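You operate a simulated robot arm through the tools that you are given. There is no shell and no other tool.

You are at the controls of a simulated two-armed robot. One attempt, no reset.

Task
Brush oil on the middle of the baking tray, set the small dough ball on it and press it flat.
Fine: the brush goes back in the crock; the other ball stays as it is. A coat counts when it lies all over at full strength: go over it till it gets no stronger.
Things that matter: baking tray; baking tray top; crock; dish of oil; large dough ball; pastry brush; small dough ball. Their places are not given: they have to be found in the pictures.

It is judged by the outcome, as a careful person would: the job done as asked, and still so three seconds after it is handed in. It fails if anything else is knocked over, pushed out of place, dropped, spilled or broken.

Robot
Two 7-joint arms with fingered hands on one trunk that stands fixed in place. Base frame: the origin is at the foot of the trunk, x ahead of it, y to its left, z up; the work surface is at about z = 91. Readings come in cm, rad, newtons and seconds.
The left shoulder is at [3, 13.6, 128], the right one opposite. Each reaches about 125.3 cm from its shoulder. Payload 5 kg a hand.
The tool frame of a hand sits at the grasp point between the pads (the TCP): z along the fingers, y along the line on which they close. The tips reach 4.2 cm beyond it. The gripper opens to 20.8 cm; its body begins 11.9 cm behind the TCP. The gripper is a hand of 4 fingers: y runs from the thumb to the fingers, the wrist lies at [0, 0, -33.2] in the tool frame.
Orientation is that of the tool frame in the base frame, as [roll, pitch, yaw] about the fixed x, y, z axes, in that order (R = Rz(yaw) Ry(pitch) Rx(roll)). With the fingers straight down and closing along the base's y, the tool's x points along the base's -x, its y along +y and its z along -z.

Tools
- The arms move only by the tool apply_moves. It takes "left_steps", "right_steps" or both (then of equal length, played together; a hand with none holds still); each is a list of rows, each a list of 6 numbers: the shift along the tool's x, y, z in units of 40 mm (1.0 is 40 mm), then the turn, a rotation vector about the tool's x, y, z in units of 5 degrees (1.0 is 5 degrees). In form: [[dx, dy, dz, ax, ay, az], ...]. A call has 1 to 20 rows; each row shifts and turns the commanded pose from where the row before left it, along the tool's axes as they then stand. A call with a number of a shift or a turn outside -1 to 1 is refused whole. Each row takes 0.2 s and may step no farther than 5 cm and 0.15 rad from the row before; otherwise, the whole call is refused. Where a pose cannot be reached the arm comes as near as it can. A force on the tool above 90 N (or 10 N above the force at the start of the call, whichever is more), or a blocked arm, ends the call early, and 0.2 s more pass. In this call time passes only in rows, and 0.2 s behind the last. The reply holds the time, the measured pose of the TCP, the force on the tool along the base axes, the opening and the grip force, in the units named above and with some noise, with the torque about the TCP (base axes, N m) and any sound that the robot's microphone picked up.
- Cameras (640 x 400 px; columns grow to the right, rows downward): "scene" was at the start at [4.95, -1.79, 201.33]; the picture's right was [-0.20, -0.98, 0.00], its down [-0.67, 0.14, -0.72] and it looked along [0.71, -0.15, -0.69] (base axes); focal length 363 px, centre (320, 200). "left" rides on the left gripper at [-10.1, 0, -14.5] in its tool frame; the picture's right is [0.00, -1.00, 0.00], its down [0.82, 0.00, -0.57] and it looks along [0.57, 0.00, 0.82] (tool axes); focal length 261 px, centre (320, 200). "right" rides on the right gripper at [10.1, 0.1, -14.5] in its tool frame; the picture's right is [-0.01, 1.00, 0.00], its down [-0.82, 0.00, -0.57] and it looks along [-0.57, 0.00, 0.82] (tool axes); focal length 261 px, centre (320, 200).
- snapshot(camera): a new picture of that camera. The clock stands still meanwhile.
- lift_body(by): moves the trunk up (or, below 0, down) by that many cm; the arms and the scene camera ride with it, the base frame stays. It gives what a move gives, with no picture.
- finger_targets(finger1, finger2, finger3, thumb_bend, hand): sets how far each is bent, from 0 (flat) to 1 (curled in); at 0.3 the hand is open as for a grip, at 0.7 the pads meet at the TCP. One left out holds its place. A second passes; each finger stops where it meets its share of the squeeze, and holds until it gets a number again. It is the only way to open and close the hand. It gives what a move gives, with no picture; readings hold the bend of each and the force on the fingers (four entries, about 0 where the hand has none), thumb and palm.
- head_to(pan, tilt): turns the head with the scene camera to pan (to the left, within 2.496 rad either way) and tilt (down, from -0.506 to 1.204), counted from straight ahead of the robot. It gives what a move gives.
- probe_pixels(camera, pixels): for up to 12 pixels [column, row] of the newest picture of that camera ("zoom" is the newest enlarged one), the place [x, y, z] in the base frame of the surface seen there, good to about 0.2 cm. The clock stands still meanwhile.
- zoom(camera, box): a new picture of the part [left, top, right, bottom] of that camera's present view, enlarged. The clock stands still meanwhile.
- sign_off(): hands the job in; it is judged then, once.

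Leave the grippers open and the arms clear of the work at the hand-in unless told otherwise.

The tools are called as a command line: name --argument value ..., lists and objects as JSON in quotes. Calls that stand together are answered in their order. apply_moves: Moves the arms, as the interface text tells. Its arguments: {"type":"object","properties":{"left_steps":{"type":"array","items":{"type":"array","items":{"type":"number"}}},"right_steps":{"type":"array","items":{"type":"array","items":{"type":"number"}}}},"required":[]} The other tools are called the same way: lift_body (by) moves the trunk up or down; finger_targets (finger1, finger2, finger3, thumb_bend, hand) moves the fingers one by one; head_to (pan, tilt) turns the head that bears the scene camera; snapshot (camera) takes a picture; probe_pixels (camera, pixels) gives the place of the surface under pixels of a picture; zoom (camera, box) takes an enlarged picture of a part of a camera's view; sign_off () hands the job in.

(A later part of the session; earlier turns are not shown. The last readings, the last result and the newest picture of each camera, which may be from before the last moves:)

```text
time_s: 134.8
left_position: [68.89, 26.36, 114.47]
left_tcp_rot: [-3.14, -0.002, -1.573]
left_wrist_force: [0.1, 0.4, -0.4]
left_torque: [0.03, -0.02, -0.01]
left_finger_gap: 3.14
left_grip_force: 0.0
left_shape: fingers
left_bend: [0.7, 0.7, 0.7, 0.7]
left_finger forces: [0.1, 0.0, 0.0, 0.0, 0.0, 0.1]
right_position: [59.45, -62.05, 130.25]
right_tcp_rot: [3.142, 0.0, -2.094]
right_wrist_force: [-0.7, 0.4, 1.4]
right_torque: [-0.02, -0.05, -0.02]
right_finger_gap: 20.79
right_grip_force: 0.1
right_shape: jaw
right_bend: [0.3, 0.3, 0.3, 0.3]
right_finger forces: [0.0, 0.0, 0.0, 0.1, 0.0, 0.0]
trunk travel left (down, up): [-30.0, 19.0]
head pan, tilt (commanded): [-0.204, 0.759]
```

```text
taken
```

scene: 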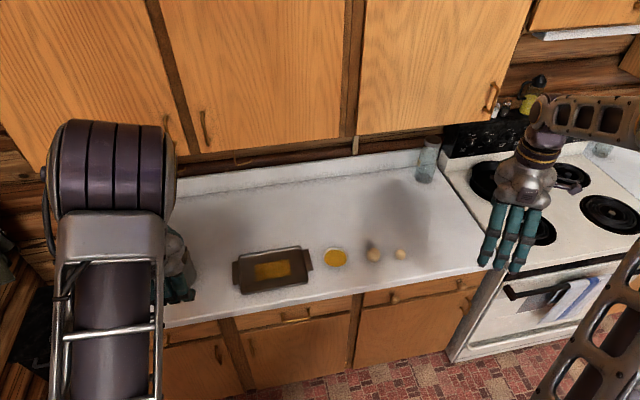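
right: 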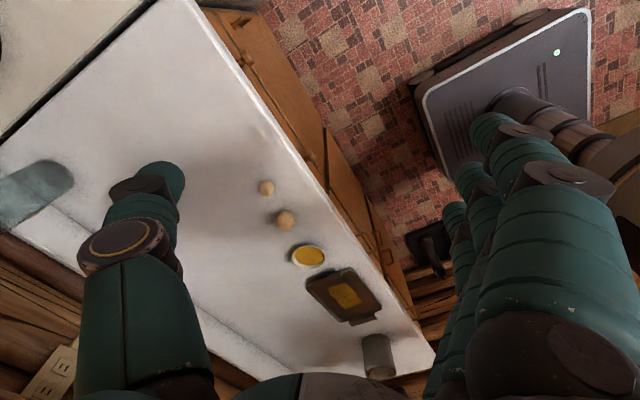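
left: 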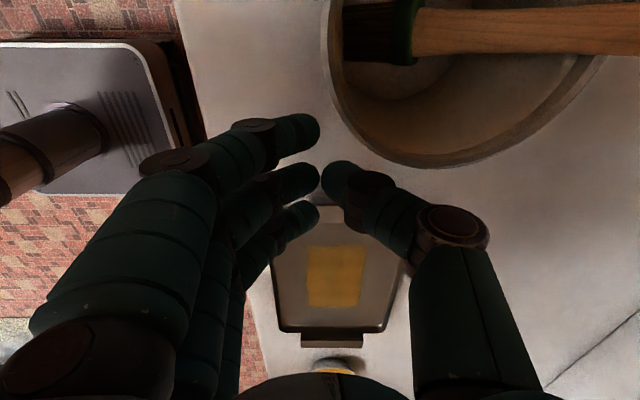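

The turn worked, and the left arm is clear of the counter. I'll zoom in on the balls for accurate positions.

zoom --camera "scene" --box '[310, 230, 430, 290]'

probe_pixels --camera "zoom" --pixels '[[484, 130], [484, 112], [484, 150], [460, 130], [505, 132], [340, 130], [340, 95], [340, 165], [305, 128], [375, 130]]'

```text
5.33 times, centred on (370, 260) of scene
```

zoom: 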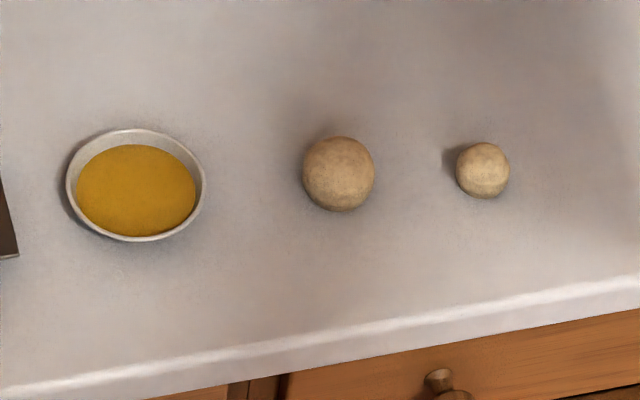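

```text
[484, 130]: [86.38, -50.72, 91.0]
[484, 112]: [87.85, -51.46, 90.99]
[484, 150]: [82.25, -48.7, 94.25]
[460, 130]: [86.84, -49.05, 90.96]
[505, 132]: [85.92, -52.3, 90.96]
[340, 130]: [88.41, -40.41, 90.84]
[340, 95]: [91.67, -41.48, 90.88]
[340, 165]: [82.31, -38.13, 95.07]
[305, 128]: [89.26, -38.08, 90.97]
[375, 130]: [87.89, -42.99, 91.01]
```

probe_pixels --camera "zoom" --pixels '[[482, 170], [482, 146], [482, 195], [459, 170], [506, 170], [482, 158], [338, 174], [338, 140], [338, 208], [306, 174], [371, 174], [338, 155]]'

```text
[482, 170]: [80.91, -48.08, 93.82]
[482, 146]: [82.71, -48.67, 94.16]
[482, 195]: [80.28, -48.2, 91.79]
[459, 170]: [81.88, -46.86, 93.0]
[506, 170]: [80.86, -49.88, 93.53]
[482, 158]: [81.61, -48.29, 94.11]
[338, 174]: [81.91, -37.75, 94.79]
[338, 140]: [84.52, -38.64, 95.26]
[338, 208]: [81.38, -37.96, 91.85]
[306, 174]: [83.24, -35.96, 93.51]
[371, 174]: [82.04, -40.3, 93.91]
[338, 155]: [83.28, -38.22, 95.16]
```

The small ball is centred at about (81.9, −48.5) with radius 1.85 and top at z 94.3; the large one is at (83.2, −38.5). I'll set the right hand for a thumb-and-middle-finger pinch and move above the small ball.

finger_targets --hand "right" --finger1 0.0 --finger2 0.55 --finger3 0.0 --thumb_bend 0.55

apply_moves --right_steps '[[-0.82, -0.45, 0, 0, 0, 0], [-0.82, -0.45, 0.2, 0, 0, 0], [-0.82, -0.45, 0.3, 0, 0, 0], [-0.82, -0.45, 0.4, 0, 0, 0], [-0.82, -0.45, 0.5, 0, 0, 0], [-0.82, -0.45, 0.5, 0, 0, 0], [-0.81, -0.45, 0.5, 0, 0, 0]]'

snapshot --camera "right"

snapshot --camera "scene"

```text
time_s: 135.8
left_position: [69.05, 26.31, 114.26]
left_tcp_rot: [3.141, 0.0, -1.571]
left_wrist_force: [0.0, -0.1, -0.4]
left_torque: [0.01, -0.02, 0.0]
left_finger_gap: 3.14
left_grip_force: 0.0
left_shape: fingers
left_bend: [0.7, 0.7, 0.7, 0.7]
left_finger forces: [0.1, 0.0, 0.1, 0.0, 0.0, 0.0]
right_position: [59.65, -62.08, 130.02]
right_tcp_rot: [3.14, 0.0, -2.094]
right_wrist_force: [-0.9, 0.3, 0.2]
right_torque: [-0.03, -0.04, 0.01]
right_finger_gap: 20.81
right_grip_force: 0.2
right_shape: fingers
right_bend: [0.0, 0.55, 0.0, 0.55]
right_finger forces: [0.1, 0.1, 0.0, 0.1, 0.0, 0.0]
trunk travel left (down, up): [-30.0, 19.0]
head pan, tilt (commanded): [-0.204, 0.759]
```

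```text
time_s: 137.4
left_position: [69.23, 26.24, 114.27]
left_tcp_rot: [3.141, 0.0, -1.573]
left_wrist_force: [1.0, -0.6, -0.5]
left_torque: [-0.03, 0.12, 0.02]
left_finger_gap: 3.16
left_grip_force: 0.0
left_shape: fingers
left_bend: [0.7, 0.7, 0.7, 0.7]
left_finger forces: [0.1, 0.1, 0.0, 0.0, 0.0, 0.0]
right_position: [82.12, -48.57, 120.21]
right_tcp_rot: [3.138, -0.003, -2.097]
right_wrist_force: [0.8, -1.0, 0.2]
right_torque: [0.08, 0.15, 0.01]
right_finger_gap: 20.81
right_grip_force: 0.1
right_shape: fingers
right_bend: [0.0, 0.55, 0.0, 0.55]
right_finger forces: [0.0, 0.0, 0.0, 0.0, 0.0, 0.1]
trunk travel left (down, up): [-30.0, 19.0]
head pan, tilt (commanded): [-0.204, 0.759]
```

```text
taken
```

right: 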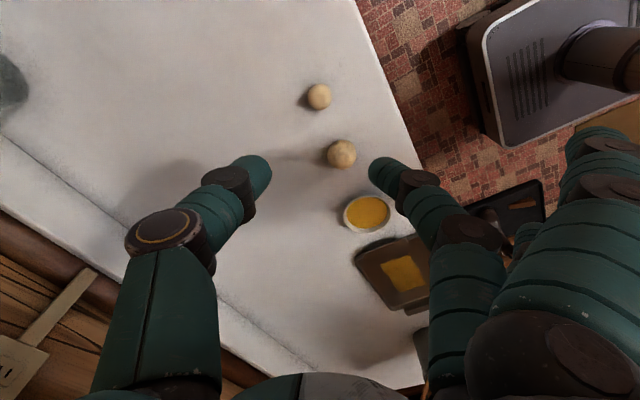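

```text
taken
```

scene: 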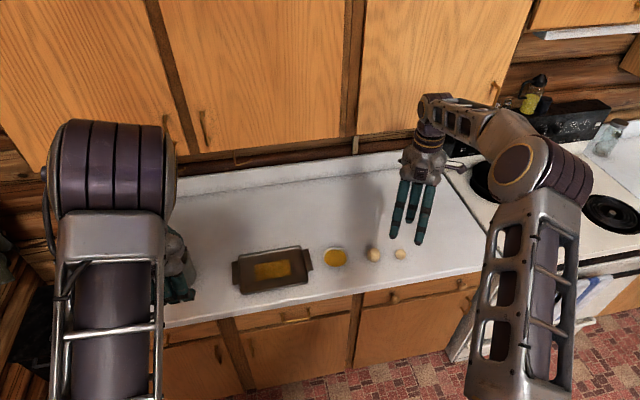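

The small ball is centred between thumb and finger, at (318,97) in the hand camera. I'll descend to about 7 cm above the grasp.

apply_moves --right_steps '[[0, 0, 0.7, 0, 0, 0], [0, 0, 0.8, 0, 0, 0], [0, 0, 0.8, 0, 0, 0], [0, 0, 0.8, 0, 0, 0], [0, 0, 0.8, 0, 0, 0]]'

snapshot --camera "right"

zoom --camera "scene" --box '[320, 200, 460, 290]'

```text
time_s: 138.6
left_position: [69.18, 26.26, 114.26]
left_tcp_rot: [3.141, 0.0, -1.573]
left_wrist_force: [0.3, 0.6, 0.0]
left_torque: [0.02, 0.04, 0.01]
left_finger_gap: 3.16
left_grip_force: 0.0
left_shape: fingers
left_bend: [0.7, 0.7, 0.7, 0.7]
left_finger forces: [0.1, 0.0, 0.1, 0.0, 0.0, 0.0]
right_position: [82.19, -48.55, 104.78]
right_tcp_rot: [3.142, 0.001, -2.097]
right_wrist_force: [0.9, -0.6, 2.1]
right_torque: [0.1, 0.1, -0.01]
right_finger_gap: 20.82
right_grip_force: 0.0
right_shape: fingers
right_bend: [0.0, 0.55, 0.0, 0.55]
right_finger forces: [0.1, 0.0, 0.0, 0.0, 0.0, 0.0]
trunk travel left (down, up): [-30.0, 19.0]
head pan, tilt (commanded): [-0.204, 0.759]
```

```text
taken
```

right: 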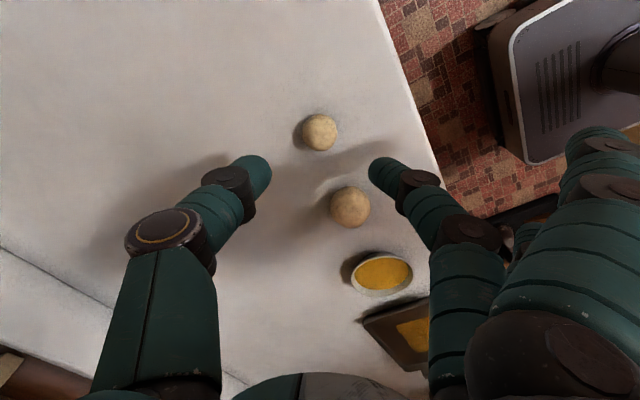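

```text
4.44 times, centred on (390, 245) of scene
```

zoom: 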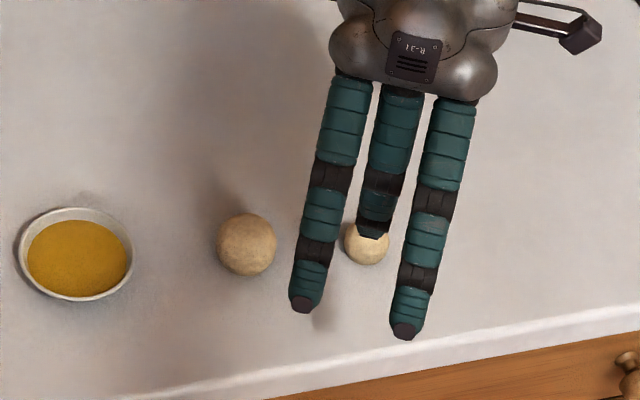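

Aligned at column 320. I'll descend another 6.5 cm and look.

apply_moves --right_steps '[[0, 0, 0.6, 0, 0, 0], [0, 0, 0.6, 0, 0, 0], [0, 0, 0.4, 0, 0, 0]]'

snapshot --camera "right"

zoom --camera "scene" --box '[320, 200, 460, 290]'

```text
time_s: 139.4
left_position: [69.03, 26.24, 114.32]
left_tcp_rot: [-3.142, 0.0, -1.571]
left_wrist_force: [-0.8, -1.5, 0.1]
left_torque: [0.03, 0.02, -0.01]
left_finger_gap: 3.16
left_grip_force: 0.1
left_shape: fingers
left_bend: [0.7, 0.7, 0.7, 0.7]
left_finger forces: [0.0, 0.1, 0.1, 0.0, 0.0, 0.0]
right_position: [82.14, -48.63, 98.42]
right_tcp_rot: [3.141, 0.0, -2.095]
right_wrist_force: [0.9, -0.5, 0.5]
right_torque: [0.08, 0.04, -0.01]
right_finger_gap: 20.83
right_grip_force: 0.1
right_shape: fingers
right_bend: [0.0, 0.55, 0.0, 0.55]
right_finger forces: [0.0, 0.0, 0.0, 0.0, 0.0, 0.0]
trunk travel left (down, up): [-30.0, 19.0]
head pan, tilt (commanded): [-0.204, 0.759]
```

```text
taken
```

right: 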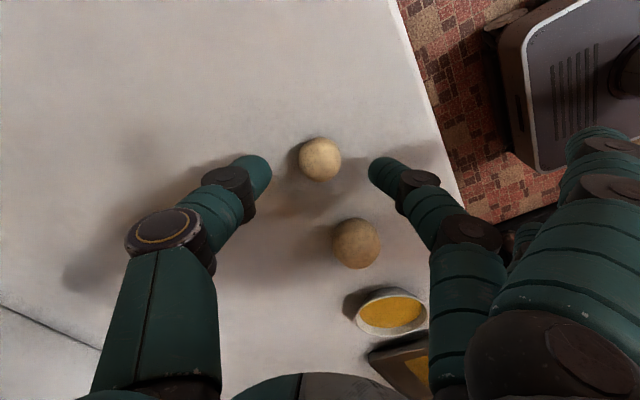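

```text
4.44 times, centred on (390, 245) of scene
```

zoom: 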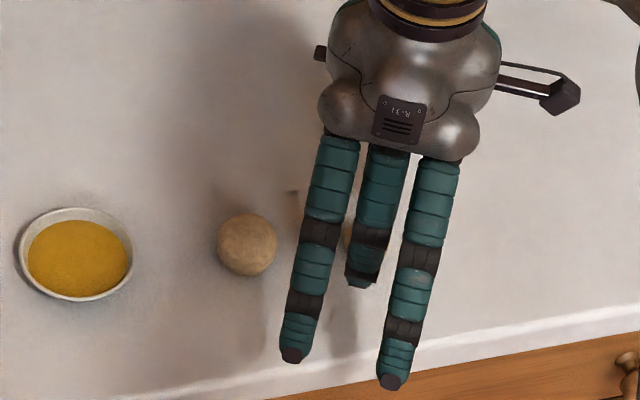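

The ball is between the tips. I'll go down 1.9 cm to grasp height.

apply_moves --right_steps '[[0, 0, 0.25, 0, 0, 0], [0, 0, 0.2, 0, 0, 0]]'

snapshot --camera "right"

```text
time_s: 140.0
left_position: [69.23, 26.28, 114.24]
left_tcp_rot: [-3.141, 0.002, -1.569]
left_wrist_force: [-0.2, 0.6, -0.7]
left_torque: [0.02, 0.03, -0.02]
left_finger_gap: 3.15
left_grip_force: 0.1
left_shape: fingers
left_bend: [0.7, 0.7, 0.7, 0.7]
left_finger forces: [0.1, 0.0, 0.0, 0.1, 0.0, 0.0]
right_position: [82.05, -48.57, 96.52]
right_tcp_rot: [-3.141, -0.002, -2.095]
right_wrist_force: [0.5, -0.7, 0.9]
right_torque: [0.01, 0.0, -0.02]
right_finger_gap: 20.83
right_grip_force: 0.1
right_shape: fingers
right_bend: [0.0, 0.55, 0.0, 0.55]
right_finger forces: [0.1, 0.0, 0.0, 0.0, 0.1, 0.1]
trunk travel left (down, up): [-30.0, 19.0]
head pan, tilt (commanded): [-0.204, 0.759]
```

```text
taken
```

right: 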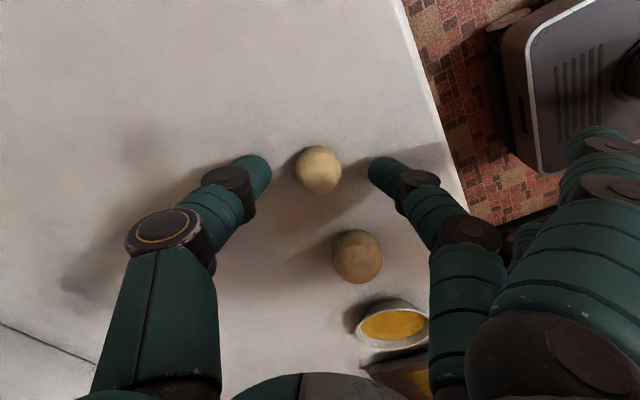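

Ball and tips line up. I'll close gently.

finger_targets --hand "right" --finger2 0.63 --thumb_bend 0.63

snapshot --camera "right"

```text
time_s: 141.0
left_position: [68.99, 26.22, 114.36]
left_tcp_rot: [-3.14, 0.002, -1.57]
left_wrist_force: [0.9, 0.2, 0.0]
left_torque: [-0.01, 0.02, -0.04]
left_finger_gap: 3.16
left_grip_force: 0.1
left_shape: fingers
left_bend: [0.7, 0.7, 0.7, 0.7]
left_finger forces: [0.0, 0.0, 0.1, 0.0, 0.1, 0.0]
right_position: [81.96, -48.57, 96.7]
right_tcp_rot: [3.14, -0.001, -2.093]
right_wrist_force: [0.1, 0.4, -0.7]
right_torque: [0.0, 0.0, -0.01]
right_finger_gap: 18.79
right_grip_force: 1.0
right_shape: fingers
right_bend: [0.0, 0.63, 0.0, 0.63]
right_finger forces: [0.1, 0.5, 0.0, 0.0, 0.3, 0.0]
trunk travel left (down, up): [-30.0, 19.0]
head pan, tilt (commanded): [-0.204, 0.759]
```

```text
taken
```

right: 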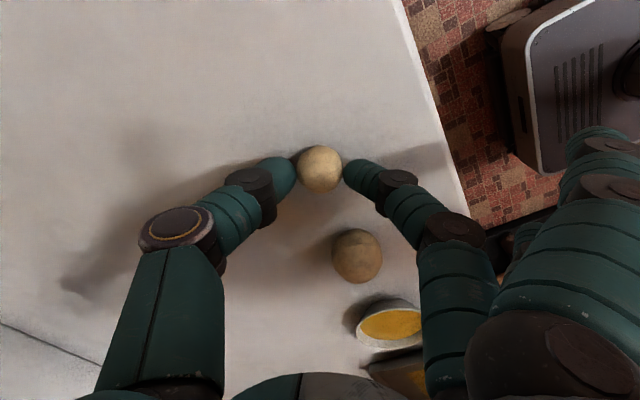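

Just touching, at 0.5 N. I'll close a little more for a secure but gentle hold.

finger_targets --hand "right" --finger2 0.68 --thumb_bend 0.68

snapshot --camera "right"

```text
time_s: 142.0
left_position: [68.89, 26.34, 114.43]
left_tcp_rot: [3.141, 0.001, -1.57]
left_wrist_force: [0.5, -0.3, -0.5]
left_torque: [0.0, 0.01, -0.01]
left_finger_gap: 3.13
left_grip_force: 0.1
left_shape: fingers
left_bend: [0.7, 0.7, 0.7, 0.7]
left_finger forces: [0.0, 0.0, 0.0, 0.1, 0.0, 0.0]
right_position: [81.99, -48.49, 96.49]
right_tcp_rot: [3.141, 0.0, -2.094]
right_wrist_force: [-1.7, 0.1, 0.4]
right_torque: [0.01, 0.02, -0.04]
right_finger_gap: 18.38
right_grip_force: 7.7
right_shape: fingers
right_bend: [0.0, 0.63, 0.0, 0.66]
right_finger forces: [0.0, 8.7, 0.0, 0.1, 8.5, 0.1]
trunk travel left (down, up): [-30.0, 19.0]
head pan, tilt (commanded): [-0.204, 0.759]
```

```text
taken
```

right: 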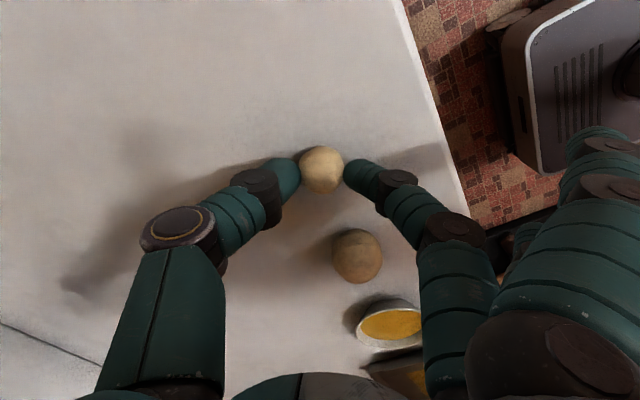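

Held at about 8 N, with the ball keeping its shape. I'll lift slowly and check that it comes along.

apply_moves --right_steps '[[0, 0, -0.1, 0, 0, 0], [0, 0, -0.2, 0, 0, 0], [0, 0, -0.3, 0, 0, 0], [0, 0, -0.5, 0, 0, 0], [0, 0, -0.7, 0, 0, 0]]'

snapshot --camera "right"

zoom --camera "scene" --box '[320, 190, 460, 290]'

```text
time_s: 143.2
left_position: [68.95, 26.34, 114.29]
left_tcp_rot: [-3.139, 0.0, -1.571]
left_wrist_force: [-0.1, 0.1, -0.2]
left_torque: [-0.03, -0.04, 0.01]
left_finger_gap: 3.16
left_grip_force: 0.1
left_shape: fingers
left_bend: [0.7, 0.7, 0.7, 0.7]
left_finger forces: [0.1, 0.1, 0.2, 0.0, 0.0, 0.0]
right_position: [82.04, -48.47, 103.92]
right_tcp_rot: [3.141, 0.0, -2.093]
right_wrist_force: [-1.6, 1.3, -1.9]
right_torque: [-0.08, -0.12, 0.0]
right_finger_gap: 18.39
right_grip_force: 7.9
right_shape: fingers
right_bend: [0.0, 0.63, 0.0, 0.66]
right_finger forces: [0.0, 8.5, 0.0, 0.1, 8.5, 0.1]
trunk travel left (down, up): [-30.0, 19.0]
head pan, tilt (commanded): [-0.204, 0.759]
```

```text
taken
```

right: 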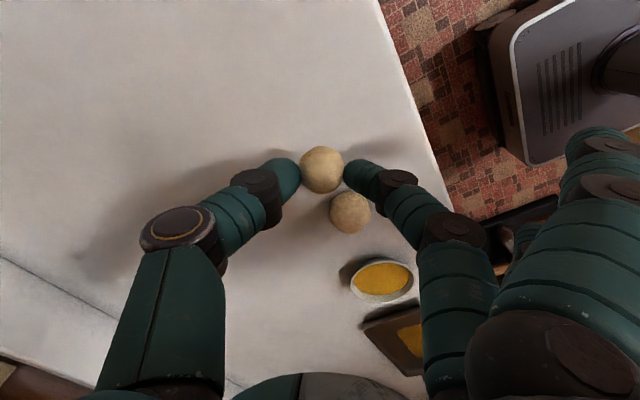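

```text
4.00 times, centred on (390, 240) of scene
```

zoom: 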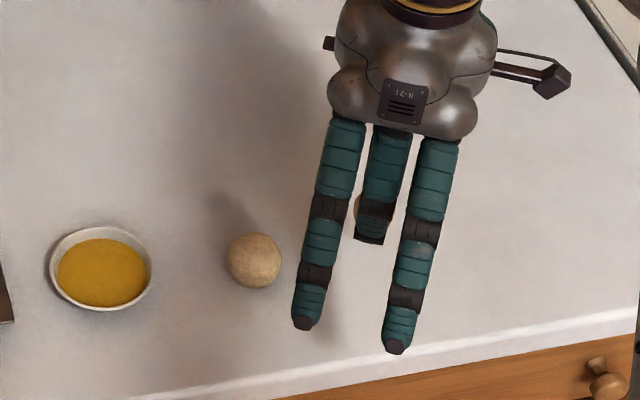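

The ball comes along. I'll lift to z 115 and carry it over to the tray's middle at (84.9, −0.9).

apply_moves --right_steps '[[0, 0, -0.8, 0, 0, 0], [0, 0, -0.9, 0, 0, 0], [0, 0, -0.9, 0, 0, 0], [-0.6, 0.3, 0, 0, 0, 0], [-0.889, 0.443, 0, 0, 0, 0], [-0.889, 0.443, 0, 0, 0, 0], [-0.889, 0.443, 0, 0, 0, 0], [-0.889, 0.443, 0, 0, 0, 0], [-0.889, 0.443, 0, 0, 0, 0], [-0.889, 0.443, 0, 0, 0, 0], [-0.889, 0.443, 0, 0, 0, 0], [-0.889, 0.443, 0, 0, 0, 0], [-0.889, 0.443, 0, 0, 0, 0], [-0.889, 0.443, 0, 0, 0, 0], [-0.889, 0.443, 0, 0, 0, 0], [-0.29, 0.147, 0, 0, 0, 0]]'

snapshot --camera "right"

snapshot --camera "scene"

```text
time_s: 146.6
left_position: [68.99, 26.24, 114.37]
left_tcp_rot: [-3.141, 0.0, -1.569]
left_wrist_force: [0.5, 0.1, -0.1]
left_torque: [0.03, -0.01, 0.02]
left_finger_gap: 3.15
left_grip_force: 0.1
left_shape: fingers
left_bend: [0.7, 0.7, 0.7, 0.7]
left_finger forces: [0.0, 0.0, 0.0, 0.0, 0.1, 0.0]
right_position: [84.97, -0.96, 114.23]
right_tcp_rot: [-3.14, -0.001, -2.096]
right_wrist_force: [-0.3, 0.1, -0.7]
right_torque: [0.08, 0.03, 0.0]
right_finger_gap: 18.4
right_grip_force: 8.5
right_shape: fingers
right_bend: [0.0, 0.63, 0.0, 0.66]
right_finger forces: [0.1, 8.4, 0.0, 0.0, 8.5, 0.1]
trunk travel left (down, up): [-30.0, 19.0]
head pan, tilt (commanded): [-0.204, 0.759]
```

```text
taken
```

right: 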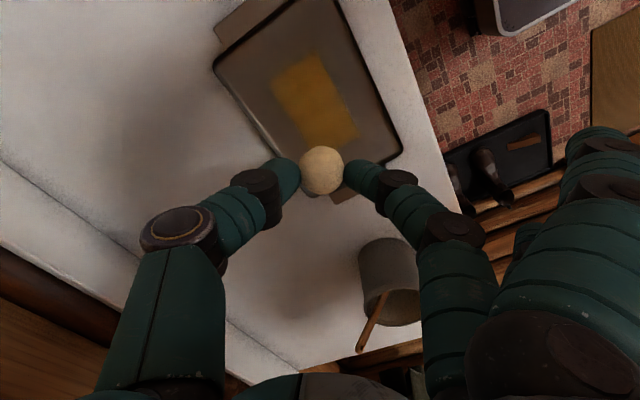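

```text
taken
```

scene: 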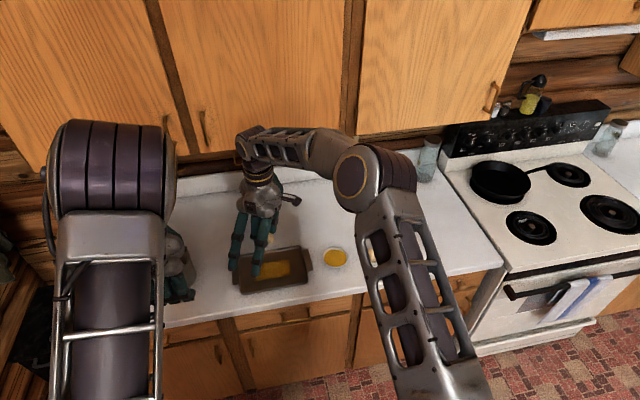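

The ball is over the tray. I'll probe the patch corners in the hand camera to centre it.

probe_pixels --camera "right" --pixels '[[273, 84], [322, 54], [360, 132], [304, 147], [315, 98], [320, 107], [320, 150], [322, 190], [345, 165]]'

zoom --camera "scene" --box '[210, 200, 330, 300]'

```text
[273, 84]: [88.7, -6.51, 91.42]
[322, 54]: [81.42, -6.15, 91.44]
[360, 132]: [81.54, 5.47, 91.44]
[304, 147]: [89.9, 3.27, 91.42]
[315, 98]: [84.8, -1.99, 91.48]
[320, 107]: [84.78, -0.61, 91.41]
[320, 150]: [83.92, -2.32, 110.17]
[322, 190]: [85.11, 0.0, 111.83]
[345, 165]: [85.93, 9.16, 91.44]
```

```text
4.00 times, centred on (270, 250) of scene
```

zoom: 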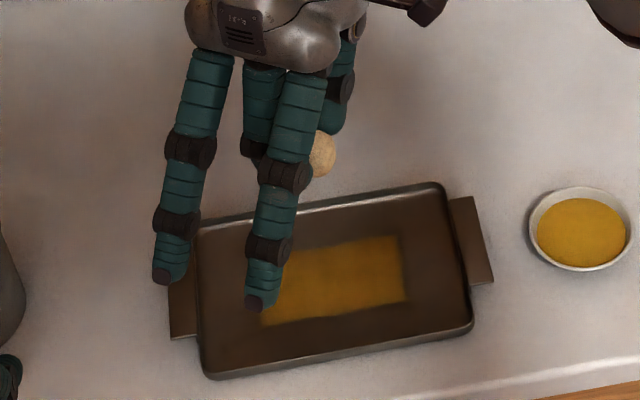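

The target agrees with the patch centre at about (85, −0.9). I'll lower the ball to just above the tray.

apply_moves --right_steps '[[0, 0, 0.7, 0, 0, 0], [0, 0, 0.8, 0, 0, 0], [0, 0, 0.8, 0, 0, 0], [0, 0, 0.8, 0, 0, 0], [0, 0, 0.5, 0, 0, 0], [0, 0, 0.35, 0, 0, 0]]'

snapshot --camera "right"

zoom --camera "scene" --box '[210, 200, 330, 300]'

```text
time_s: 148.0
left_position: [69.09, 26.3, 114.25]
left_tcp_rot: [3.141, 0.0, -1.572]
left_wrist_force: [0.5, 0.4, -0.3]
left_torque: [-0.01, 0.02, 0.02]
left_finger_gap: 3.11
left_grip_force: 0.2
left_shape: fingers
left_bend: [0.7, 0.7, 0.7, 0.7]
left_finger forces: [0.1, 0.1, 0.1, 0.0, 0.1, 0.1]
right_position: [85.04, -0.99, 98.46]
right_tcp_rot: [3.141, 0.002, -2.095]
right_wrist_force: [-0.3, -0.1, -1.1]
right_torque: [0.0, 0.04, -0.03]
right_finger_gap: 18.37
right_grip_force: 8.5
right_shape: fingers
right_bend: [0.0, 0.63, 0.0, 0.66]
right_finger forces: [0.0, 8.3, 0.1, 0.0, 8.3, 0.1]
trunk travel left (down, up): [-30.0, 19.0]
head pan, tilt (commanded): [-0.204, 0.759]
```

```text
taken
```

right: 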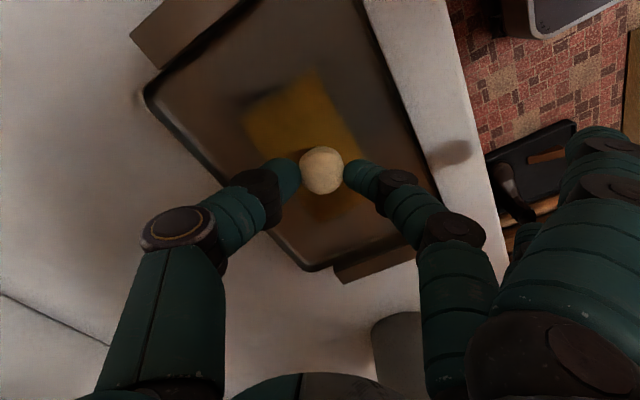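

```text
4.00 times, centred on (270, 250) of scene
```

zoom: 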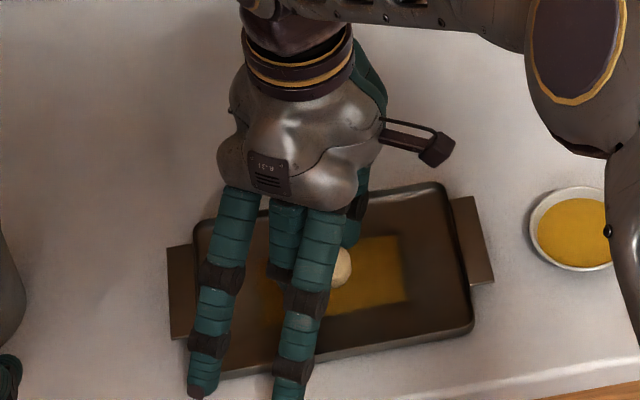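

The ball is about 1 cm above the coat. I'll lower gently until it touches.

apply_moves --right_steps '[[0, 0, 0.15, 0, 0, 0], [0, 0, 0.1, 0, 0, 0]]'

```text
time_s: 148.6
left_position: [69.01, 26.37, 114.41]
left_tcp_rot: [3.141, 0.0, -1.571]
left_wrist_force: [0.0, 0.4, 0.5]
left_torque: [0.02, -0.04, 0.02]
left_finger_gap: 3.17
left_grip_force: 0.0
left_shape: fingers
left_bend: [0.7, 0.7, 0.7, 0.7]
left_finger forces: [0.0, 0.1, 0.0, 0.0, 0.1, 0.0]
right_position: [85.05, -0.99, 97.39]
right_tcp_rot: [-3.141, 0.0, -2.096]
right_wrist_force: [0.1, 0.1, 0.3]
right_torque: [0.01, -0.02, -0.01]
right_finger_gap: 18.4
right_grip_force: 8.4
right_shape: fingers
right_bend: [0.0, 0.63, 0.0, 0.66]
right_finger forces: [0.0, 8.3, 0.1, 0.1, 8.3, 0.0]
trunk travel left (down, up): [-30.0, 19.0]
head pan, tilt (commanded): [-0.204, 0.759]
```

apply_moves --right_steps '[[0, 0, 0.05, 0, 0, 0], [0, 0, 0.04, 0, 0, 0]]'

```text
time_s: 149.2
left_position: [69.02, 26.33, 114.33]
left_tcp_rot: [3.141, -0.002, -1.57]
left_wrist_force: [0.1, 0.1, -0.6]
left_torque: [0.03, -0.03, 0.01]
left_finger_gap: 3.13
left_grip_force: 0.1
left_shape: fingers
left_bend: [0.7, 0.7, 0.7, 0.7]
left_finger forces: [0.0, 0.0, 0.1, 0.0, 0.1, 0.0]
right_position: [84.95, -0.96, 97.17]
right_tcp_rot: [-3.14, -0.001, -2.094]
right_wrist_force: [0.2, -0.4, -0.9]
right_torque: [0.0, -0.02, 0.0]
right_finger_gap: 18.39
right_grip_force: 8.1
right_shape: fingers
right_bend: [0.0, 0.63, 0.0, 0.66]
right_finger forces: [0.1, 8.2, 0.0, 0.1, 8.3, 0.0]
trunk travel left (down, up): [-30.0, 19.0]
head pan, tilt (commanded): [-0.204, 0.759]
```

apply_moves --right_steps '[[0, 0, 0.04, 0, 0, 0], [0, 0, 0.03, 0, 0, 0]]'

zoom --camera "right" --box '[240, 90, 400, 250]'

```text
time_s: 149.8
left_position: [69.02, 26.34, 114.35]
left_tcp_rot: [-3.142, -0.001, -1.571]
left_wrist_force: [0.0, 0.3, 0.5]
left_torque: [-0.01, 0.02, 0.02]
left_finger_gap: 3.16
left_grip_force: 0.1
left_shape: fingers
left_bend: [0.7, 0.7, 0.7, 0.7]
left_finger forces: [0.0, 0.1, 0.1, 0.0, 0.0, 0.0]
right_position: [84.96, -0.97, 96.89]
right_tcp_rot: [-3.14, -0.002, -2.094]
right_wrist_force: [-0.3, -0.6, 6.6]
right_torque: [0.06, 0.14, 0.01]
right_finger_gap: 18.4
right_grip_force: 9.9
right_shape: fingers
right_bend: [0.0, 0.63, 0.0, 0.66]
right_finger forces: [0.0, 9.6, 0.0, 0.0, 10.1, 0.0]
trunk travel left (down, up): [-30.0, 19.0]
head pan, tilt (commanded): [-0.204, 0.759]
```

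```text
2.50 times, centred on (320, 170) of right
```

zoom: 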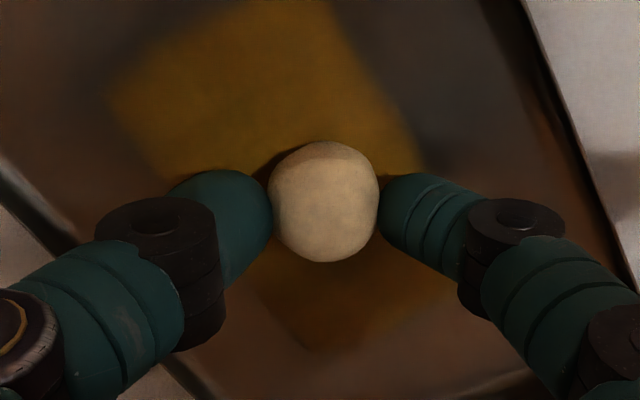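

Contact at 6.6 N, so the ball is sitting on the coat. I'll ease up slightly and open thumb and finger to release it.

apply_moves --right_steps '[[0, 0, -0.03, 0, 0, 0]]'

finger_targets --hand "right" --finger2 0.55 --thumb_bend 0.57

snapshot --camera "right"

```text
time_s: 150.2
left_position: [69.05, 26.21, 114.4]
left_tcp_rot: [-3.139, -0.001, -1.57]
left_wrist_force: [0.1, -0.1, 1.2]
left_torque: [-0.02, 0.03, -0.01]
left_finger_gap: 3.17
left_grip_force: 0.1
left_shape: fingers
left_bend: [0.7, 0.7, 0.7, 0.7]
left_finger forces: [0.1, 0.0, 0.0, 0.0, 0.0, 0.0]
right_position: [84.94, -0.98, 96.92]
right_tcp_rot: [-3.14, 0.0, -2.093]
right_wrist_force: [1.2, -0.4, 4.2]
right_torque: [0.01, 0.04, 0.01]
right_finger_gap: 18.37
right_grip_force: 9.5
right_shape: fingers
right_bend: [0.0, 0.63, 0.0, 0.66]
right_finger forces: [0.0, 9.2, 0.1, 0.0, 10.3, 0.1]
trunk travel left (down, up): [-30.0, 19.0]
head pan, tilt (commanded): [-0.204, 0.759]
```

```text
time_s: 151.2
left_position: [69.02, 26.3, 114.21]
left_tcp_rot: [-3.141, 0.001, -1.57]
left_wrist_force: [-0.4, 0.3, 0.3]
left_torque: [0.01, 0.03, 0.0]
left_finger_gap: 3.17
left_grip_force: 0.1
left_shape: fingers
left_bend: [0.7, 0.7, 0.7, 0.7]
left_finger forces: [0.0, 0.0, 0.0, 0.0, 0.1, 0.1]
right_position: [84.97, -0.96, 96.99]
right_tcp_rot: [-3.141, 0.0, -2.095]
right_wrist_force: [0.8, -0.2, 0.1]
right_torque: [-0.01, 0.03, 0.03]
right_finger_gap: 20.48
right_grip_force: 0.1
right_shape: fingers
right_bend: [0.0, 0.55, 0.0, 0.56]
right_finger forces: [0.1, 0.1, 0.0, 0.1, 0.0, 0.0]
trunk travel left (down, up): [-30.0, 19.0]
head pan, tilt (commanded): [-0.204, 0.759]
```

```text
taken
```

right: 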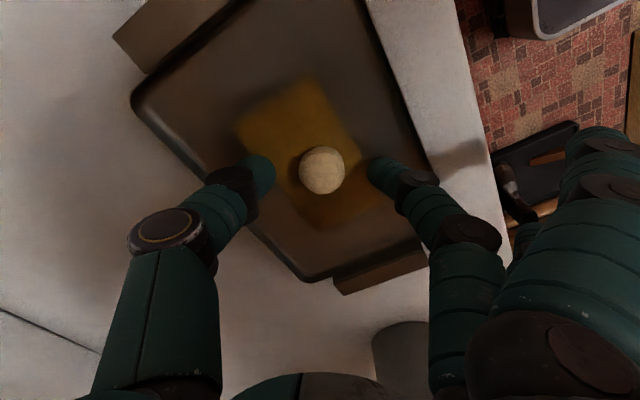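

The ball sits in the middle of the coat. I'll raise the hand straight up, then try a fist shape to find a good flat pressing surface.

apply_moves --right_steps '[[0, 0, -0.3, 0, 0, 0], [0, 0, -0.6, 0, 0, 0], [0, 0, -0.8, 0, 0, 0], [0, 0, -0.8, 0, 0, 0], [0, 0, -0.8, 0, 0, 0]]'

finger_targets --hand "right" --finger1 1.0 --finger2 1.0 --finger3 1.0 --thumb_bend 0.2

snapshot --camera "right"

zoom --camera "scene" --box '[200, 160, 340, 300]'

```text
time_s: 152.4
left_position: [68.94, 26.3, 114.4]
left_tcp_rot: [3.14, 0.0, -1.57]
left_wrist_force: [-0.4, -0.2, 0.7]
left_torque: [-0.02, -0.06, -0.01]
left_finger_gap: 3.14
left_grip_force: 0.2
left_shape: fingers
left_bend: [0.7, 0.7, 0.7, 0.7]
left_finger forces: [0.0, 0.0, 0.0, 0.1, 0.1, 0.1]
right_position: [84.9, -0.94, 110.1]
right_tcp_rot: [3.141, 0.0, -2.094]
right_wrist_force: [-1.1, -0.2, -0.3]
right_torque: [-0.01, -0.17, 0.0]
right_finger_gap: 20.47
right_grip_force: 0.2
right_shape: fingers
right_bend: [0.0, 0.55, 0.0, 0.56]
right_finger forces: [0.1, 0.0, 0.0, 0.0, 0.1, 0.0]
trunk travel left (down, up): [-30.0, 19.0]
head pan, tilt (commanded): [-0.204, 0.759]
```

```text
time_s: 153.4
left_position: [68.99, 26.22, 114.32]
left_tcp_rot: [-3.141, 0.001, -1.571]
left_wrist_force: [-0.1, 0.9, -0.4]
left_torque: [0.01, -0.01, -0.02]
left_finger_gap: 3.16
left_grip_force: 0.0
left_shape: fingers
left_bend: [0.7, 0.7, 0.7, 0.7]
left_finger forces: [0.0, 0.0, 0.0, 0.1, 0.1, 0.0]
right_position: [84.93, -0.93, 110.14]
right_tcp_rot: [3.142, 0.0, -2.097]
right_wrist_force: [-0.1, -0.5, 1.1]
right_torque: [0.03, -0.01, 0.07]
right_finger_gap: 10.61
right_grip_force: 0.0
right_shape: fingers
right_bend: [0.96, 1.0, 0.96, 0.2]
right_finger forces: [0.0, 0.0, 0.1, 0.1, 0.1, 0.0]
trunk travel left (down, up): [-30.0, 19.0]
head pan, tilt (commanded): [-0.204, 0.759]
```

```text
taken
```

right: 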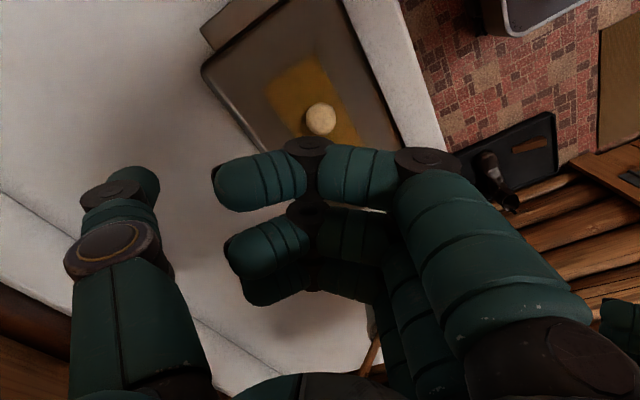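

```text
2.86 times, centred on (270, 230) of scene
```

zoom: 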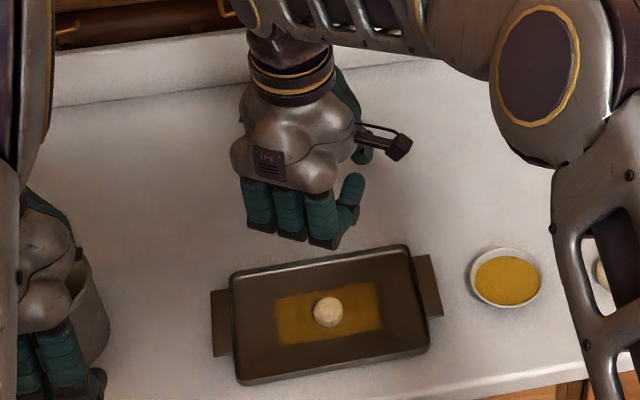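

The curled fingers form a flat bar, but the thumb hangs lower than it. I'll use the fingers bent to about 0.82 with the thumb stretched flat, and tilt the hand 20° so the thumb side lifts. The three end segments should then make a level pressing surface, and I'll check that shape in the air.

finger_targets --hand "right" --finger1 0.82 --finger2 0.82 --finger3 0.82 --thumb_bend 0.0

apply_moves --right_steps '[[0, 0, 0, 1, 0, 0], [0, 0, 0, 1, 0, 0], [0, 0, 0, 1, 0, 0], [0, 0, 0, 1, 0, 0]]'

snapshot --camera "right"

zoom --camera "scene" --box '[200, 160, 340, 300]'

```text
time_s: 154.4
left_position: [69.01, 26.32, 114.28]
left_tcp_rot: [-3.14, 0.001, -1.57]
left_wrist_force: [0.3, -0.5, -0.9]
left_torque: [0.0, 0.02, 0.02]
left_finger_gap: 3.17
left_grip_force: 0.0
left_shape: fingers
left_bend: [0.7, 0.7, 0.7, 0.7]
left_finger forces: [0.0, 0.0, 0.0, 0.0, 0.1, 0.0]
right_position: [84.95, -0.94, 110.05]
right_tcp_rot: [3.141, -0.001, -2.094]
right_wrist_force: [-1.0, 0.2, -0.1]
right_torque: [0.02, 0.01, 0.02]
right_finger_gap: 12.36
right_grip_force: 0.1
right_shape: fingers
right_bend: [0.82, 0.82, 0.82, 0.0]
right_finger forces: [0.0, 0.0, 0.0, 0.1, 0.0, 0.1]
trunk travel left (down, up): [-30.0, 19.0]
head pan, tilt (commanded): [-0.204, 0.759]
```

```text
time_s: 155.4
left_position: [68.96, 26.44, 114.45]
left_tcp_rot: [3.141, -0.001, -1.57]
left_wrist_force: [-0.6, 0.6, 0.5]
left_torque: [-0.09, -0.03, -0.03]
left_finger_gap: 3.16
left_grip_force: 0.1
left_shape: fingers
left_bend: [0.7, 0.7, 0.7, 0.7]
left_finger forces: [0.1, 0.0, 0.0, 0.1, 0.0, 0.0]
right_position: [84.95, -0.8, 110.2]
right_tcp_rot: [-2.792, 0.0, -2.093]
right_wrist_force: [0.4, 0.8, -0.8]
right_torque: [0.02, -0.01, -0.01]
right_finger_gap: 12.37
right_grip_force: 0.1
right_shape: fingers
right_bend: [0.82, 0.82, 0.82, 0.0]
right_finger forces: [0.1, 0.0, 0.0, 0.0, 0.0, 0.0]
trunk travel left (down, up): [-30.0, 19.0]
head pan, tilt (commanded): [-0.204, 0.759]
```

```text
taken
```

right: 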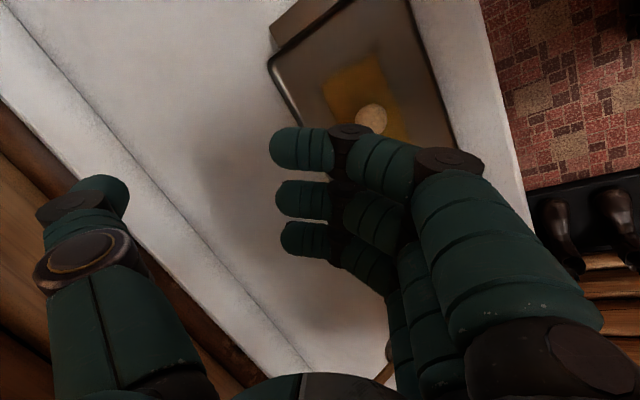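

```text
2.86 times, centred on (270, 230) of scene
```

zoom: 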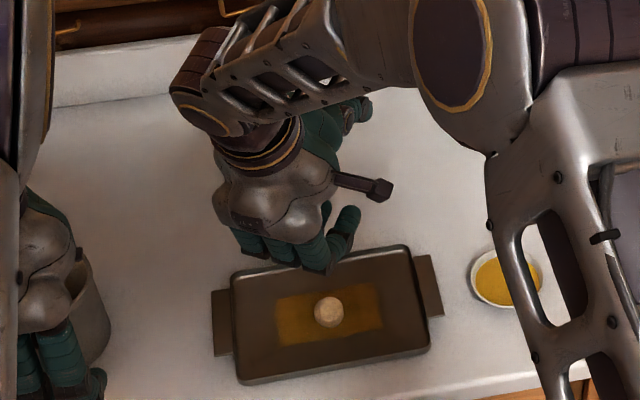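

I'll probe the finger segments to see how level they are and where they sit.

probe_pixels --camera "right" --pixels '[[285, 148], [315, 150], [355, 150], [390, 160], [430, 165], [290, 198], [315, 203], [360, 210], [385, 225], [295, 240], [320, 243], [95, 195]]'

probe_pixels --camera "zoom" --pixels '[[345, 215], [335, 240], [315, 265], [280, 255], [255, 245], [320, 250], [357, 105]]'

```text
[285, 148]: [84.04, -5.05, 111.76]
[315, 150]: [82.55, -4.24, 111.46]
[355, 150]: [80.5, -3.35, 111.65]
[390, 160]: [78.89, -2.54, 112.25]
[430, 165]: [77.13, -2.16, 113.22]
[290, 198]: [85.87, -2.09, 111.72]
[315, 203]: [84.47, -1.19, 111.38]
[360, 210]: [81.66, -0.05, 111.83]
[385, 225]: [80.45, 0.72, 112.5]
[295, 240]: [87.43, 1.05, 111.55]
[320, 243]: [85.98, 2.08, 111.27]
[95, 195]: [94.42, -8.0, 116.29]
```

```text
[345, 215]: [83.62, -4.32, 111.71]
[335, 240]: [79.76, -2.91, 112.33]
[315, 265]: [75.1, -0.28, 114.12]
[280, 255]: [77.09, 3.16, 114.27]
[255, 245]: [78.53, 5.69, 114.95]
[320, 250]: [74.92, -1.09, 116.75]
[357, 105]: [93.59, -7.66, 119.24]
```

The three fingers' end segments are level (tops z 111.3–112.3) and make a good flat press, with the thumb well above. I'll shift 1 cm so they sit over the ball and go down to just above it.

apply_moves --right_steps '[[-0.06, -0.239, 0.087, 0, 0, 0], [0, 0.257, 0.705, 0, 0, 0], [0, 0.257, 0.705, 0, 0, 0], [0, 0.257, 0.705, 0, 0, 0], [0, 0.257, 0.705, 0, 0, 0]]'

snapshot --camera "right"

zoom --camera "scene" --box '[210, 200, 330, 300]'

```text
time_s: 156.6
left_position: [69.0, 26.22, 114.22]
left_tcp_rot: [3.14, 0.0, -1.571]
left_wrist_force: [-1.0, 0.6, 0.6]
left_torque: [0.0, 0.01, 0.0]
left_finger_gap: 3.14
left_grip_force: 0.1
left_shape: fingers
left_bend: [0.7, 0.7, 0.7, 0.7]
left_finger forces: [0.0, 0.1, 0.1, 0.0, 0.0, 0.0]
right_position: [86.04, -1.31, 97.95]
right_tcp_rot: [-2.793, -0.001, -2.095]
right_wrist_force: [0.7, -0.3, 0.3]
right_torque: [0.01, 0.14, 0.0]
right_finger_gap: 12.36
right_grip_force: 0.0
right_shape: fingers
right_bend: [0.82, 0.82, 0.82, 0.0]
right_finger forces: [0.0, 0.0, 0.1, 0.0, 0.0, 0.1]
trunk travel left (down, up): [-30.0, 19.0]
head pan, tilt (commanded): [-0.204, 0.759]
```

```text
taken
```

right: 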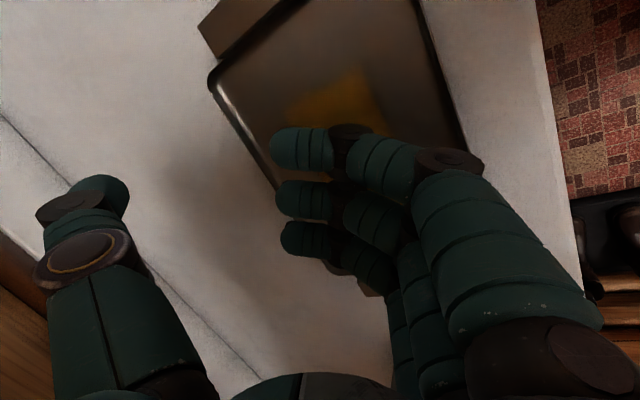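

```text
4.00 times, centred on (270, 250) of scene
```

zoom: 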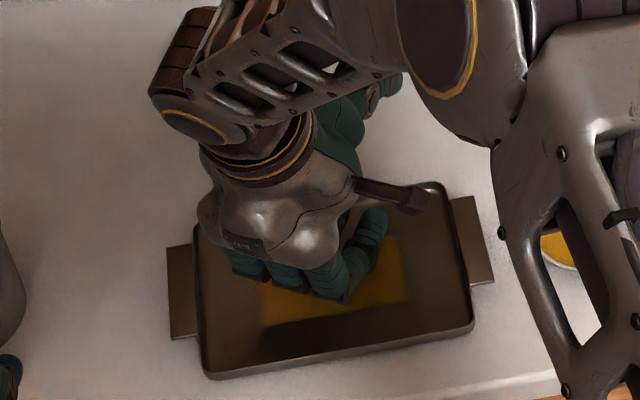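

The fingers are above the ball. I'll lower in half-centimetre steps, watching the force.

apply_moves --right_steps '[[0, 0.043, 0.1175, 0, 0, 0], [0, 0.043, 0.1175, 0, 0, 0], [0, 0.043, 0.1175, 0, 0, 0], [0, 0.043, 0.1175, 0, 0, 0]]'

```text
time_s: 157.6
left_position: [69.0, 26.28, 114.37]
left_tcp_rot: [-3.141, -0.001, -1.57]
left_wrist_force: [0.6, 0.8, 0.2]
left_torque: [-0.01, 0.0, -0.02]
left_finger_gap: 3.17
left_grip_force: 0.0
left_shape: fingers
left_bend: [0.7, 0.7, 0.7, 0.7]
left_finger forces: [0.1, 0.0, 0.0, 0.1, 0.0, 0.0]
right_position: [85.99, -1.21, 96.09]
right_tcp_rot: [-2.791, -0.002, -2.095]
right_wrist_force: [-0.6, -0.1, 1.4]
right_torque: [0.0, 0.0, -0.04]
right_finger_gap: 12.38
right_grip_force: 0.2
right_shape: fingers
right_bend: [0.82, 0.82, 0.82, 0.0]
right_finger forces: [0.0, 0.7, 0.0, 0.0, 0.1, 0.0]
trunk travel left (down, up): [-30.0, 19.0]
head pan, tilt (commanded): [-0.204, 0.759]
```

The middle finger has just touched the dough (0.7 N) at z 96.1. I'll press on slowly.

apply_moves --right_steps '[[0, 0.0214, 0.0588, 0, 0, 0], [0, 0.0214, 0.0588, 0, 0, 0]]'

snapshot --camera "right"

```text
time_s: 158.2
left_position: [68.97, 26.28, 114.33]
left_tcp_rot: [-3.141, 0.0, -1.57]
left_wrist_force: [-0.5, -0.6, -0.3]
left_torque: [-0.02, -0.03, -0.01]
left_finger_gap: 3.16
left_grip_force: 0.0
left_shape: fingers
left_bend: [0.7, 0.7, 0.7, 0.7]
left_finger forces: [0.0, 0.0, 0.1, 0.1, 0.0, 0.0]
right_position: [85.95, -1.31, 95.52]
right_tcp_rot: [-2.793, -0.002, -2.094]
right_wrist_force: [0.1, -0.3, 2.0]
right_torque: [0.04, 0.0, -0.01]
right_finger_gap: 12.38
right_grip_force: 0.5
right_shape: fingers
right_bend: [0.82, 0.82, 0.82, 0.0]
right_finger forces: [0.1, 1.3, 0.0, 0.1, 0.0, 0.1]
trunk travel left (down, up): [-30.0, 19.0]
head pan, tilt (commanded): [-0.204, 0.759]
```

```text
taken
```

right: 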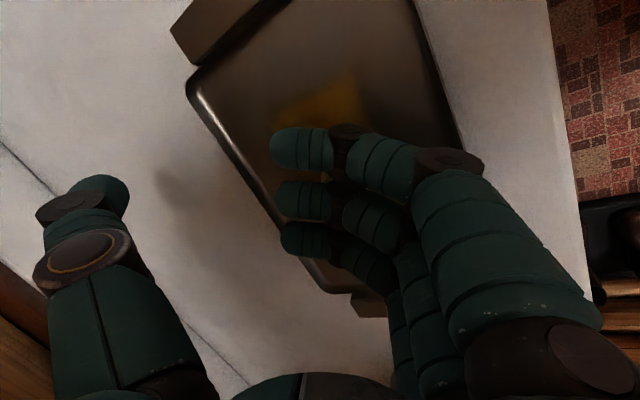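

The force is low (2 N), so either the dough is soft or it is rolling aside. I'll look closely from the scene camera.

zoom --camera "scene" --box '[245, 235, 305, 285]'

zoom --camera "right" --box '[240, 60, 440, 260]'

```text
8.00 times, centred on (275, 260) of scene
```

zoom: 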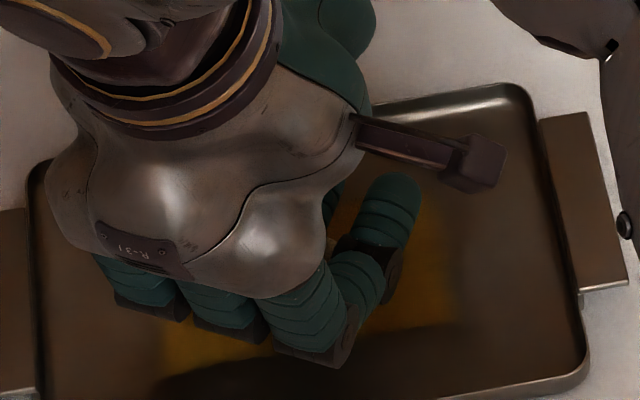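

```text
2.00 times, centred on (340, 160) of right
```

zoom: 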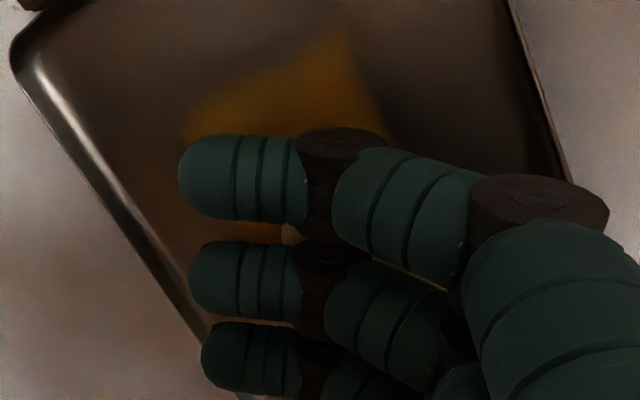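

A bit of dough shows between the fingers at (290,235) in the zoom, so it is still under the hand. I'll press another 0.8 cm.

apply_moves --right_steps '[[0, 0.0214, 0.0588, 0, 0, 0], [0, 0.0214, 0.0588, 0, 0, 0], [0, 0.0214, 0.0588, 0, 0, 0]]'

zoom --camera "right" --box '[240, 60, 440, 260]'

```text
time_s: 159.0
left_position: [69.06, 26.33, 114.27]
left_tcp_rot: [-3.141, -0.001, -1.57]
left_wrist_force: [-0.8, -0.3, -0.2]
left_torque: [0.0, 0.02, 0.03]
left_finger_gap: 3.16
left_grip_force: 0.0
left_shape: fingers
left_bend: [0.7, 0.7, 0.7, 0.7]
left_finger forces: [0.0, 0.0, 0.1, 0.0, 0.0, 0.0]
right_position: [86.12, -1.23, 94.83]
right_tcp_rot: [-2.792, -0.001, -2.095]
right_wrist_force: [-0.7, 0.4, 2.2]
right_torque: [0.0, 0.06, -0.05]
right_finger_gap: 12.36
right_grip_force: 1.1
right_shape: fingers
right_bend: [0.82, 0.82, 0.82, 0.0]
right_finger forces: [0.0, 2.5, 0.0, 0.1, 0.1, 0.1]
trunk travel left (down, up): [-30.0, 19.0]
head pan, tilt (commanded): [-0.204, 0.759]
```

```text
2.00 times, centred on (340, 160) of right
```

zoom: 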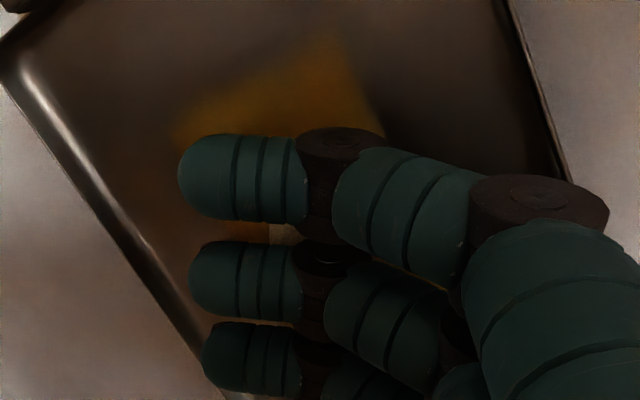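

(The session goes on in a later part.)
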